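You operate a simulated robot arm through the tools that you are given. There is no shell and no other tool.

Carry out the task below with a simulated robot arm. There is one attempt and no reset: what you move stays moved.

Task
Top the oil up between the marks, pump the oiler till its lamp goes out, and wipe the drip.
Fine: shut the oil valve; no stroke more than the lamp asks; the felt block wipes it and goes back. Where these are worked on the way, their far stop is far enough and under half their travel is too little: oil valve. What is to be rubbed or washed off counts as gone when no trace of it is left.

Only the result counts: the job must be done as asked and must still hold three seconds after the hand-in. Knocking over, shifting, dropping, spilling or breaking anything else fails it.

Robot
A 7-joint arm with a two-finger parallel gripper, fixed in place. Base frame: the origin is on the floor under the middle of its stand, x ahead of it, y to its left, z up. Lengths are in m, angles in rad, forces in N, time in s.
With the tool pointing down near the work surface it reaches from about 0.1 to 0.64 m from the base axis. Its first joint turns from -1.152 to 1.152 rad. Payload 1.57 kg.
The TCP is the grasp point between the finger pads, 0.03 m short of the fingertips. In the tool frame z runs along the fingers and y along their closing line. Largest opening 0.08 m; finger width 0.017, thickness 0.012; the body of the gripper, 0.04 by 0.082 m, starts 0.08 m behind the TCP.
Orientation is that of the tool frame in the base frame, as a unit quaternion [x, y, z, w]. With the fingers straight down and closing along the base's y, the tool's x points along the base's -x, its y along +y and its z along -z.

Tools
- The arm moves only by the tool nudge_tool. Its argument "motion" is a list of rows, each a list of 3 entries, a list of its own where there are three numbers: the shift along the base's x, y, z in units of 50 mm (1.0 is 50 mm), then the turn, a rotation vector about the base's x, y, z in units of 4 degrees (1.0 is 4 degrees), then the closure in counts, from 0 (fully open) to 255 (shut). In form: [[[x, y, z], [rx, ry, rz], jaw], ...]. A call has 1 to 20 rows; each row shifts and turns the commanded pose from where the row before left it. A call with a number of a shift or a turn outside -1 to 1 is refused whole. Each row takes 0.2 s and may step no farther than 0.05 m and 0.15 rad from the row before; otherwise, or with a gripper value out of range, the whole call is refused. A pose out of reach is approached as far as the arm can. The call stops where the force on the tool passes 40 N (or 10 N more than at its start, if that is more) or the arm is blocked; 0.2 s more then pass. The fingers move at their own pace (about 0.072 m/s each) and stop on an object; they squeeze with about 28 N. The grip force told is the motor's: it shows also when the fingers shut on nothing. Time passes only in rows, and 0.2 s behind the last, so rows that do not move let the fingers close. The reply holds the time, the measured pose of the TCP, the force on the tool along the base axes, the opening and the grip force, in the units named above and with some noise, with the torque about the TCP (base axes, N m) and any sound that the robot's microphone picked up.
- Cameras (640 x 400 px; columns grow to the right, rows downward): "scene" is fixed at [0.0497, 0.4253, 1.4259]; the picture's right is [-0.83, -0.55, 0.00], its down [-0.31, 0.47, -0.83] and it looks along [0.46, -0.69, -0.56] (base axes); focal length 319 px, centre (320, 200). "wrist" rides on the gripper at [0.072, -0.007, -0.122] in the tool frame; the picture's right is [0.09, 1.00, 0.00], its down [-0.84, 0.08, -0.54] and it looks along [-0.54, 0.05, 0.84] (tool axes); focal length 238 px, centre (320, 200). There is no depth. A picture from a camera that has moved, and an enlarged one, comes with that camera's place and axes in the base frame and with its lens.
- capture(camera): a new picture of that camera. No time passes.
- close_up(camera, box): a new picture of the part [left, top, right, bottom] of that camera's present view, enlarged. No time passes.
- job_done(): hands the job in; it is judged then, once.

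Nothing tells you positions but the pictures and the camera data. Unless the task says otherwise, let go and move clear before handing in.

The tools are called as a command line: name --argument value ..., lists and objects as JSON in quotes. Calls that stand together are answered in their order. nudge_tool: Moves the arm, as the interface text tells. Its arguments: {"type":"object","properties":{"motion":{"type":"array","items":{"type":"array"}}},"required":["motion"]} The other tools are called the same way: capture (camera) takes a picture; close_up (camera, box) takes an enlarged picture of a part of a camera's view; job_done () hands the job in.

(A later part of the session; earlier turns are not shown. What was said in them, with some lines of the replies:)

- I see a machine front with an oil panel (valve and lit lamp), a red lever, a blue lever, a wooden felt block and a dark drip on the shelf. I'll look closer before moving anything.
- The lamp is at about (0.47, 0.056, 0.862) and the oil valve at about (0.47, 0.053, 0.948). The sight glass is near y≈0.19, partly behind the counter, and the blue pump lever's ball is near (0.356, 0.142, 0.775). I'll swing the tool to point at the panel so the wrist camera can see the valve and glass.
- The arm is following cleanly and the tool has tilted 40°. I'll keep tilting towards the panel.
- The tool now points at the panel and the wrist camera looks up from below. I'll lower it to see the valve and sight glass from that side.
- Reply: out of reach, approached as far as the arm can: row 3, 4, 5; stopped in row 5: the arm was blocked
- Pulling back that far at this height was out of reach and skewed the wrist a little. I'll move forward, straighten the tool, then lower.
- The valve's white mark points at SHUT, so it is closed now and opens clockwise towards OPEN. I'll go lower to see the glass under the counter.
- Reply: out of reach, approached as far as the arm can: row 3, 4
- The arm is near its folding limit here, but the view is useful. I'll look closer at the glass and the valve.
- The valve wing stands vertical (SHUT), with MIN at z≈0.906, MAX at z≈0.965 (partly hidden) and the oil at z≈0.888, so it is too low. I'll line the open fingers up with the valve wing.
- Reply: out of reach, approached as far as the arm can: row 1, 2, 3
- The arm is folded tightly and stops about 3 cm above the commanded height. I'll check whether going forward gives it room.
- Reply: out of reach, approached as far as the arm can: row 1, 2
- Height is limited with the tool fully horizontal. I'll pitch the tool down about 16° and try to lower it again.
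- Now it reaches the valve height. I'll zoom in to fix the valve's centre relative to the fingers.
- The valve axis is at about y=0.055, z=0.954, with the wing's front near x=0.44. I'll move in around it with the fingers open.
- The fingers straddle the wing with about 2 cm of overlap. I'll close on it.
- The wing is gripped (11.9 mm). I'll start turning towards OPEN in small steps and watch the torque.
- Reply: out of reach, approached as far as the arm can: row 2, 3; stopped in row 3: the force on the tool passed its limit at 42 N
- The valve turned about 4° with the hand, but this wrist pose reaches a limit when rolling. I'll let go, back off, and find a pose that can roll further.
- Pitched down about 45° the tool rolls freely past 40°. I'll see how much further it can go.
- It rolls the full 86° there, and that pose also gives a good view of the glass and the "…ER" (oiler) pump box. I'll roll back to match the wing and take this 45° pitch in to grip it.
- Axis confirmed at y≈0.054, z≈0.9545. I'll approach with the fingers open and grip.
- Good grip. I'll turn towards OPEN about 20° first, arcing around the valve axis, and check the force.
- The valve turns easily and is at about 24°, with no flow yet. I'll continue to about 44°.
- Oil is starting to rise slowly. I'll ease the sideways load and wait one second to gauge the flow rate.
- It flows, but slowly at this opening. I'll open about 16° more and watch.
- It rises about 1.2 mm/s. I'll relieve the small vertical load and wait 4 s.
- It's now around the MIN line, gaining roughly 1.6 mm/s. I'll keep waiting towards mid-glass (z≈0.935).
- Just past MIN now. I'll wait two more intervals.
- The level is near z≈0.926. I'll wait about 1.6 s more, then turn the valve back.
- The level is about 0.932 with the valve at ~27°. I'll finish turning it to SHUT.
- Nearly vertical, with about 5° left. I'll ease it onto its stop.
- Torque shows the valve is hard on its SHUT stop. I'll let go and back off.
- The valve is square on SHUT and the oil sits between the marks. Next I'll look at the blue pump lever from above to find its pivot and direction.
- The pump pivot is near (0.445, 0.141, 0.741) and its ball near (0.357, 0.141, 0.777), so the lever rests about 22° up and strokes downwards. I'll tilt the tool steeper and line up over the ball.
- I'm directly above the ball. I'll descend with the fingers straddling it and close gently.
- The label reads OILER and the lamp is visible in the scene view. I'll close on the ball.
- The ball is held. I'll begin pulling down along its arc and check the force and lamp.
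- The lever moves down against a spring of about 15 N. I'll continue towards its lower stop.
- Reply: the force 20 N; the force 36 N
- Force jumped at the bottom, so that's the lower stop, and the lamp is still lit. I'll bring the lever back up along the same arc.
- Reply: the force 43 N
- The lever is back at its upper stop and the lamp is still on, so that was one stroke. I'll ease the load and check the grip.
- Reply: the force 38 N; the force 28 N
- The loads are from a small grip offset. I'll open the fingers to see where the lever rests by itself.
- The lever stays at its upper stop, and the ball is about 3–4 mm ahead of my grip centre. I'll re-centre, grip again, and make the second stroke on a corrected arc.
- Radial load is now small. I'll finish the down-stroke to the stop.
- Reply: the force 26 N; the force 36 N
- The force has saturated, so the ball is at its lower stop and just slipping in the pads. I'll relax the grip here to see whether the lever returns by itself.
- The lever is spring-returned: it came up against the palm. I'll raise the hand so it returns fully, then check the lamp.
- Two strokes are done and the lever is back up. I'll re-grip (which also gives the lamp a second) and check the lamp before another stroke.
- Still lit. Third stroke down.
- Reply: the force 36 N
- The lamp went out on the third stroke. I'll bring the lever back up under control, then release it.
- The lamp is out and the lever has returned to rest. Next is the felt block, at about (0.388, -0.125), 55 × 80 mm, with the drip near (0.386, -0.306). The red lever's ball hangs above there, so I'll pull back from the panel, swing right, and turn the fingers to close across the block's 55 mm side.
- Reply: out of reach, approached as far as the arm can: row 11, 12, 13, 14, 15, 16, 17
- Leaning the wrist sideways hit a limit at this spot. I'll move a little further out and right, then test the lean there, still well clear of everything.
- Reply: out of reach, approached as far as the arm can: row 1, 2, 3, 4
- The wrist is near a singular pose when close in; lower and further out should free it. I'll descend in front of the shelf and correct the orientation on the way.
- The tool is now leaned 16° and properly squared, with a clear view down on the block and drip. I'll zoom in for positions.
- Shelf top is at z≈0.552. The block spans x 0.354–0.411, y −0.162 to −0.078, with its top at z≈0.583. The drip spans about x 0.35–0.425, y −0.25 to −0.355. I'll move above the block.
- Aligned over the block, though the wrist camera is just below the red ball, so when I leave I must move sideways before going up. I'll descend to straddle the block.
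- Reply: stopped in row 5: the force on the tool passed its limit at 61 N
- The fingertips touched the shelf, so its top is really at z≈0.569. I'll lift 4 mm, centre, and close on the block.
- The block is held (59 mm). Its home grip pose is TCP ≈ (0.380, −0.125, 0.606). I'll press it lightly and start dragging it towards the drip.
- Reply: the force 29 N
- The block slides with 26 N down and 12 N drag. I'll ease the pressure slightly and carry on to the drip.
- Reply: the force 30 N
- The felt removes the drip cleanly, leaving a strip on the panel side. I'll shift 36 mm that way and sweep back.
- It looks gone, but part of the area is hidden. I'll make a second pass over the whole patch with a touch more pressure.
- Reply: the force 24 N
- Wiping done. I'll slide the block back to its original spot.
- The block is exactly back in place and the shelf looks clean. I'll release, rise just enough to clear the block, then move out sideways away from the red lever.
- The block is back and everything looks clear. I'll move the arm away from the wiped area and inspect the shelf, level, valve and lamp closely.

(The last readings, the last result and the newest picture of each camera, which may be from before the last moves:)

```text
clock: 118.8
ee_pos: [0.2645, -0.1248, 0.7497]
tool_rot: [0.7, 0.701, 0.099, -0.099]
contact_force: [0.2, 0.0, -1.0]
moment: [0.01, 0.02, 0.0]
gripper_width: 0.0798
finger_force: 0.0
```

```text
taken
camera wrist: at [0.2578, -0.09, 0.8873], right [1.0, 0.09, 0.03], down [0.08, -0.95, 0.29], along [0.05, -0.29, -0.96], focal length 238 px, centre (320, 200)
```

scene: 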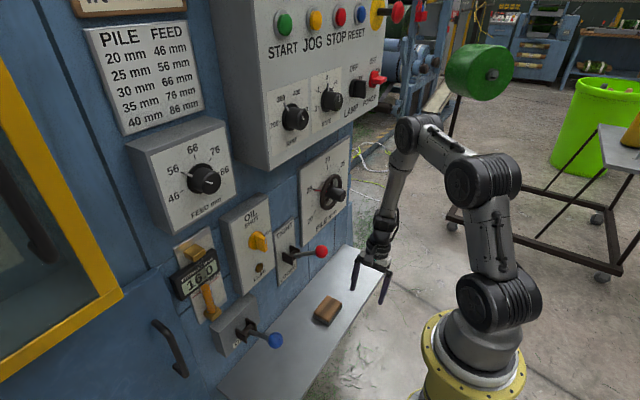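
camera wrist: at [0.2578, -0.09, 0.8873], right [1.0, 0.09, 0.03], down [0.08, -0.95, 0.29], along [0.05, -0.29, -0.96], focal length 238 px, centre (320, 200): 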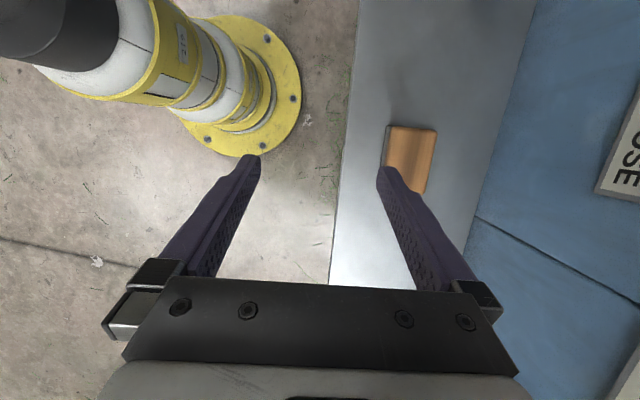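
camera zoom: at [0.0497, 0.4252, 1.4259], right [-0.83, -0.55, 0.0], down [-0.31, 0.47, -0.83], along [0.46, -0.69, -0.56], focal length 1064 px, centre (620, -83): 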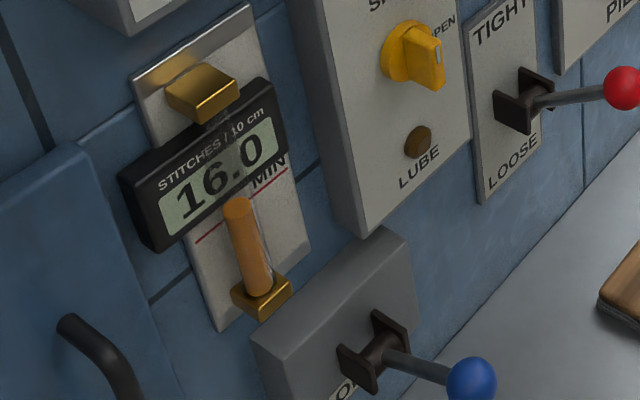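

Valve shut, lamp out, shelf clean and block home. I'll zoom in on the oil level once more and view the rest of the shelf with the arm moved off it.

close_up --camera "scene" --box '[180, 260, 230, 320]'

nudge_tool --motion '[[[-0.2, 0.6, 0.6], [0, 0, 0], 0], [[0, 0.8, 0.6], [0, 0, 0], 0], [[0, 0.8, 0.4], [0, 0, 0], 0]]'

close_up --camera "scene" --box '[290, 240, 400, 340]'

capture --camera "scene"

```text
6.67 times, centred on (205, 290) of scene
camera zoom: at [0.0497, 0.4252, 1.4259], right [-0.83, -0.55, 0.0], down [-0.31, 0.47, -0.83], along [0.46, -0.69, -0.56], focal length 2127 px, centre (1087, -400)
```

zoom: 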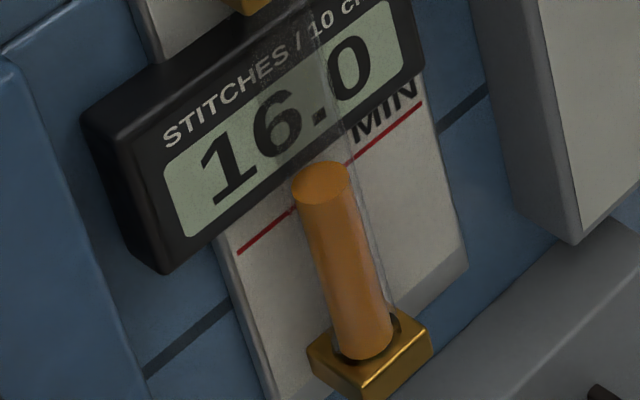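

```text
clock: 119.7
ee_pos: [0.2547, -0.0131, 0.8319]
tool_rot: [0.7, 0.701, 0.098, -0.098]
contact_force: [0.1, -0.4, -0.2]
moment: [0.02, 0.02, 0.01]
gripper_width: 0.0799
finger_force: 0.0
```

```text
4.00 times, centred on (345, 290) of scene
camera zoom: at [0.0497, 0.4252, 1.4259], right [-0.83, -0.55, 0.0], down [-0.31, 0.47, -0.83], along [0.46, -0.69, -0.56], focal length 1276 px, centre (220, -160)
```

zoom: 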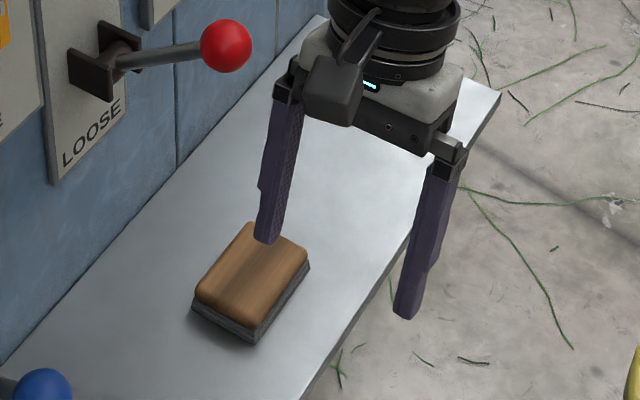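

```text
taken
```

scene: 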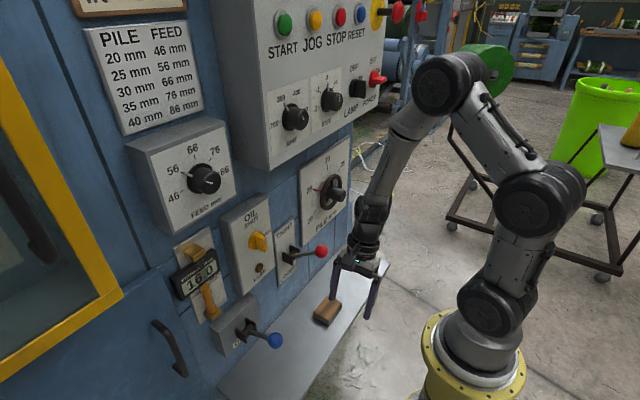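

The oil stands above MIN by my estimate, but from this high camera there is parallax between tube and plate. To be sure, I'll bring the wrist camera round to look at the glass nearly level.

nudge_tool --motion '[[[0.1, 0.1, 0.4], [-1, 0, 0], 0], [[0.1, 0.1, 0.4], [-1, 0, 0], 0], [[0, 0.1, 0.4], [-1, 0, 0], 0], [[0, 0.1, 0.4], [-1, 0, 0], 0], [[0, 0.1, 0.2], [0, 0, 1], 0], [[0, 0.1, 0.2], [0, 0, 1], 0], [[0, 0.1, 0.2], [0, 0, 1], 0], [[0, 0.1, 0], [0, 0, 1], 0], [[0, 0.1, 0], [0, 0, 1], 0], [[0, 0.1, 0], [0, 0, 1], 0], [[0, 0.1, 0], [0, 0, 1], 0], [[0, 0.1, 0], [0, 0, 1], 0], [[0, 0.1, 0], [0, 0, 1], 0], [[0, 0.1, 0], [0, 0, 1], 0], [[0, 0.1, 0], [0, 0, 1], 0], [[0, 0.1, 0], [0, 0, 1], 0], [[0, 0.1, 0], [0, 0, 1], 0], [[0, 0.1, 0], [0, 0, 1], 0], [[0, 0.1, 0], [0, 0, 1], 0], [[0, 0.1, 0], [0, 0, 1], 0]]'

nudge_tool --motion '[[[0.1, 0.1, 0], [0, 0, 1], 0], [[0.1, 0.1, 0], [0, 0, 1], 0], [[0.1, 0, 0], [0, 0, 1], 0], [[0.1, 0, 0], [0, 0, 1], 0], [[0.1, 0, 0], [0, 0, 1], 0], [[0.1, 0, 0], [0, 0, 1], 0], [[0.1, 0, 0], [0, -1, 0], 0], [[0.1, 0, 0], [0, -1, 0], 0], [[0.1, 0, 0], [0, -1, 0], 0], [[0.1, 0, 0], [0, -1, 0], 0], [[0, 0, 0], [0, -1, 0], 0], [[0, 0, 0], [0, -1, 0], 0], [[0, 0, 0], [0, -1, 0], 0], [[0, 0, 0], [0, -1, 0], 0], [[0, 0, 0], [0, -1, 0], 0], [[0, 0, 0], [0, -1, 0], 0]]'

capture --camera "wrist"

```text
clock: 123.8
ee_pos: [0.2648, 0.0852, 0.9403]
tool_rot: [0.224, 0.975, -0.001, 0.0]
contact_force: [0.1, 0.0, 0.4]
moment: [0.03, -0.03, -0.02]
gripper_width: 0.0801
finger_force: 0.0
```

```text
clock: 127.2
ee_pos: [0.3163, 0.0957, 0.9404]
tool_rot: [0.016, 0.939, 0.006, 0.343]
contact_force: [-0.4, 0.0, 0.0]
moment: [-0.01, 0.01, 0.03]
gripper_width: 0.0799
finger_force: 0.0
```

```text
taken
camera wrist: at [0.1813, 0.0907, 0.9872], right [-0.04, 1.0, -0.04], down [0.29, 0.05, 0.95], along [0.95, 0.03, -0.3], focal length 238 px, centre (320, 200)
```

wrist: 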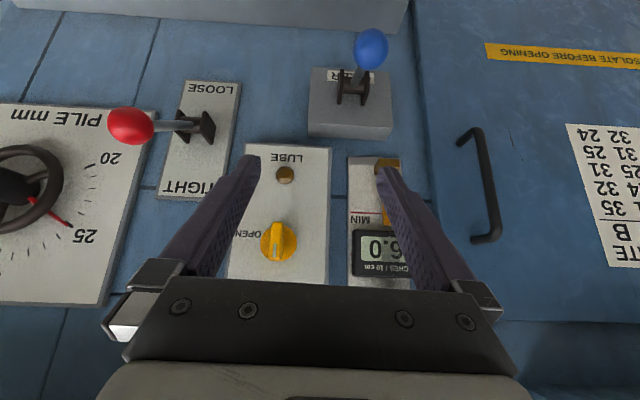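

nudge_tool --motion '[[[0, 0.5, 0], [0, 0, 0], 0], [[0, 0.5, 0], [0, 0, 0], 0], [[0, 0.5, -0.1], [0, -1, 0], 0], [[0, 0.1, -0.1], [0, -1, 0], 0]]'

capture --camera "wrist"

close_up --camera "wrist" --box '[240, 100, 400, 260]'

```text
clock: 128.2
ee_pos: [0.316, 0.1768, 0.9297]
tool_rot: [0.017, 0.913, 0.006, 0.407]
contact_force: [-0.1, 0.0, -0.5]
moment: [0.0, -0.03, 0.0]
gripper_width: 0.0799
finger_force: 0.0
```

```text
taken
camera wrist: at [0.1756, 0.1709, 0.9582], right [-0.04, 1.0, -0.04], down [0.16, 0.05, 0.99], along [0.99, 0.03, -0.16], focal length 238 px, centre (320, 200)
```

wrist: 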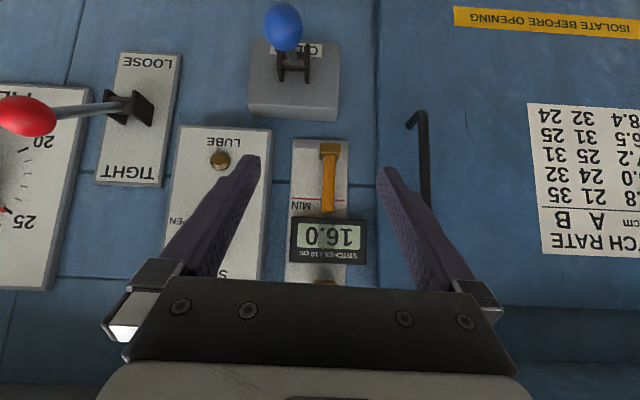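

```text
2.50 times, centred on (320, 180) of wrist
camera zoom: at [0.1756, 0.1709, 0.9582], right [-0.04, 1.0, -0.04], down [0.16, 0.05, 0.99], along [0.99, 0.03, -0.16], focal length 596 px, centre (320, 250)
```

zoom: 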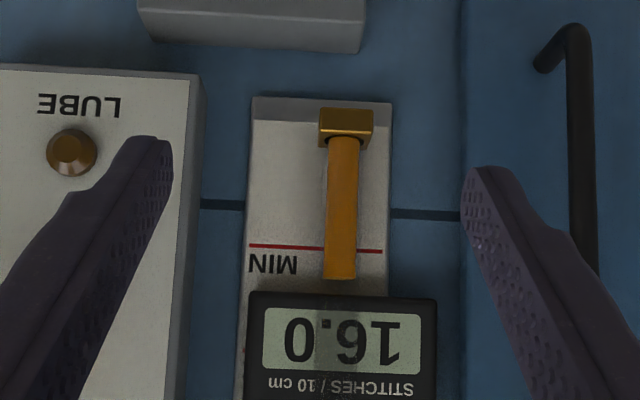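

Seen nearly level, the oil stands about 18 mm above MIN and well below MAX. The lamp is dark and both levers are at rest. One last unobstructed check of the wiped area.

close_up --camera "scene" --box '[290, 240, 400, 340]'

close_up --camera "scene" --box '[325, 250, 385, 300]'

capture --camera "scene"

```text
4.00 times, centred on (345, 290) of scene
camera zoom: at [0.0497, 0.4253, 1.4259], right [-0.83, -0.55, 0.0], down [-0.31, 0.47, -0.83], along [0.46, -0.69, -0.56], focal length 1276 px, centre (220, -160)
```

zoom: 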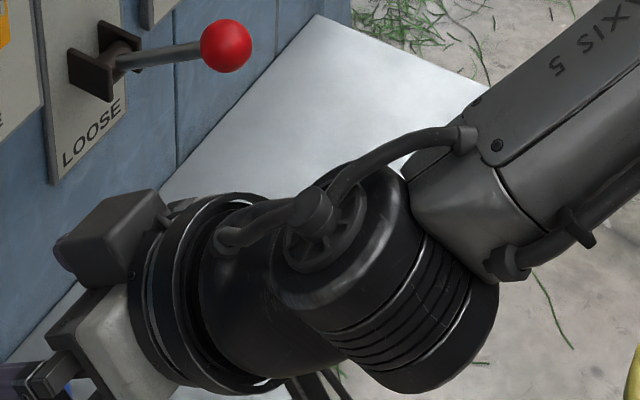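

```text
8.00 times, centred on (355, 275) of scene
camera zoom: at [0.0497, 0.4253, 1.4259], right [-0.83, -0.55, 0.0], down [-0.31, 0.47, -0.83], along [0.46, -0.69, -0.56], focal length 2552 px, centre (40, -400)
```

zoom: 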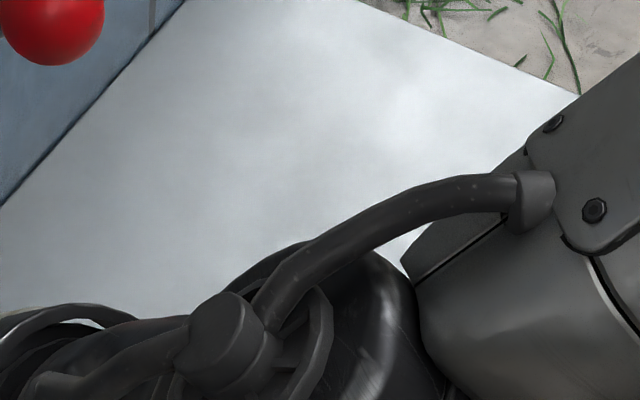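

```text
taken
```

scene: 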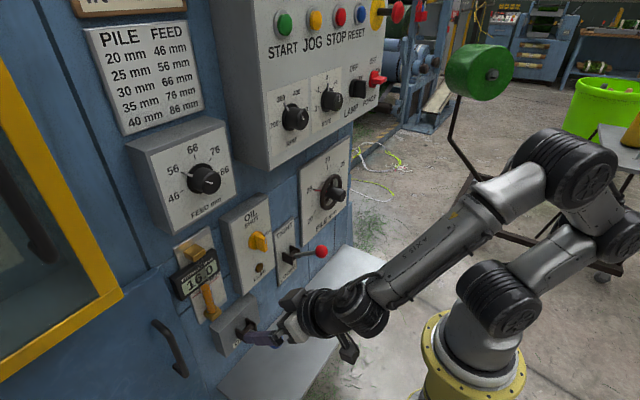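

All checks agree: oil between the marks, valve on SHUT, lamp out after three strokes, no trace of the drip, and the felt block back in its place. The gripper is open and clear, so I'm handing in.

job_done

```text
The job is handed in.
```

The job is done and handed in. I checked each part in the pictures first:

- **Oil:** topped up to about 18 mm above MIN and well below MAX. I measured this after pumping, which had lowered the level slightly. The oil valve is shut, hard against its stop.
- **Oiler:** the lamp went out on the third full stroke, and I made no more after that. The pump lever returned to rest.
- **Drip:** wiped off with the felt block in two passes over the whole patch. I could see no trace of it, though the arm always hid part of the patch, so I pieced this together from several views.
- **Felt block:** back in its original spot and released.

The open fingertips pressed briefly on the shelf (61 N) when I first reached for the block, and I saw no mark from it. I saw nothing else moved or knocked, and the arm was clear of the work with the gripper open at hand-in.
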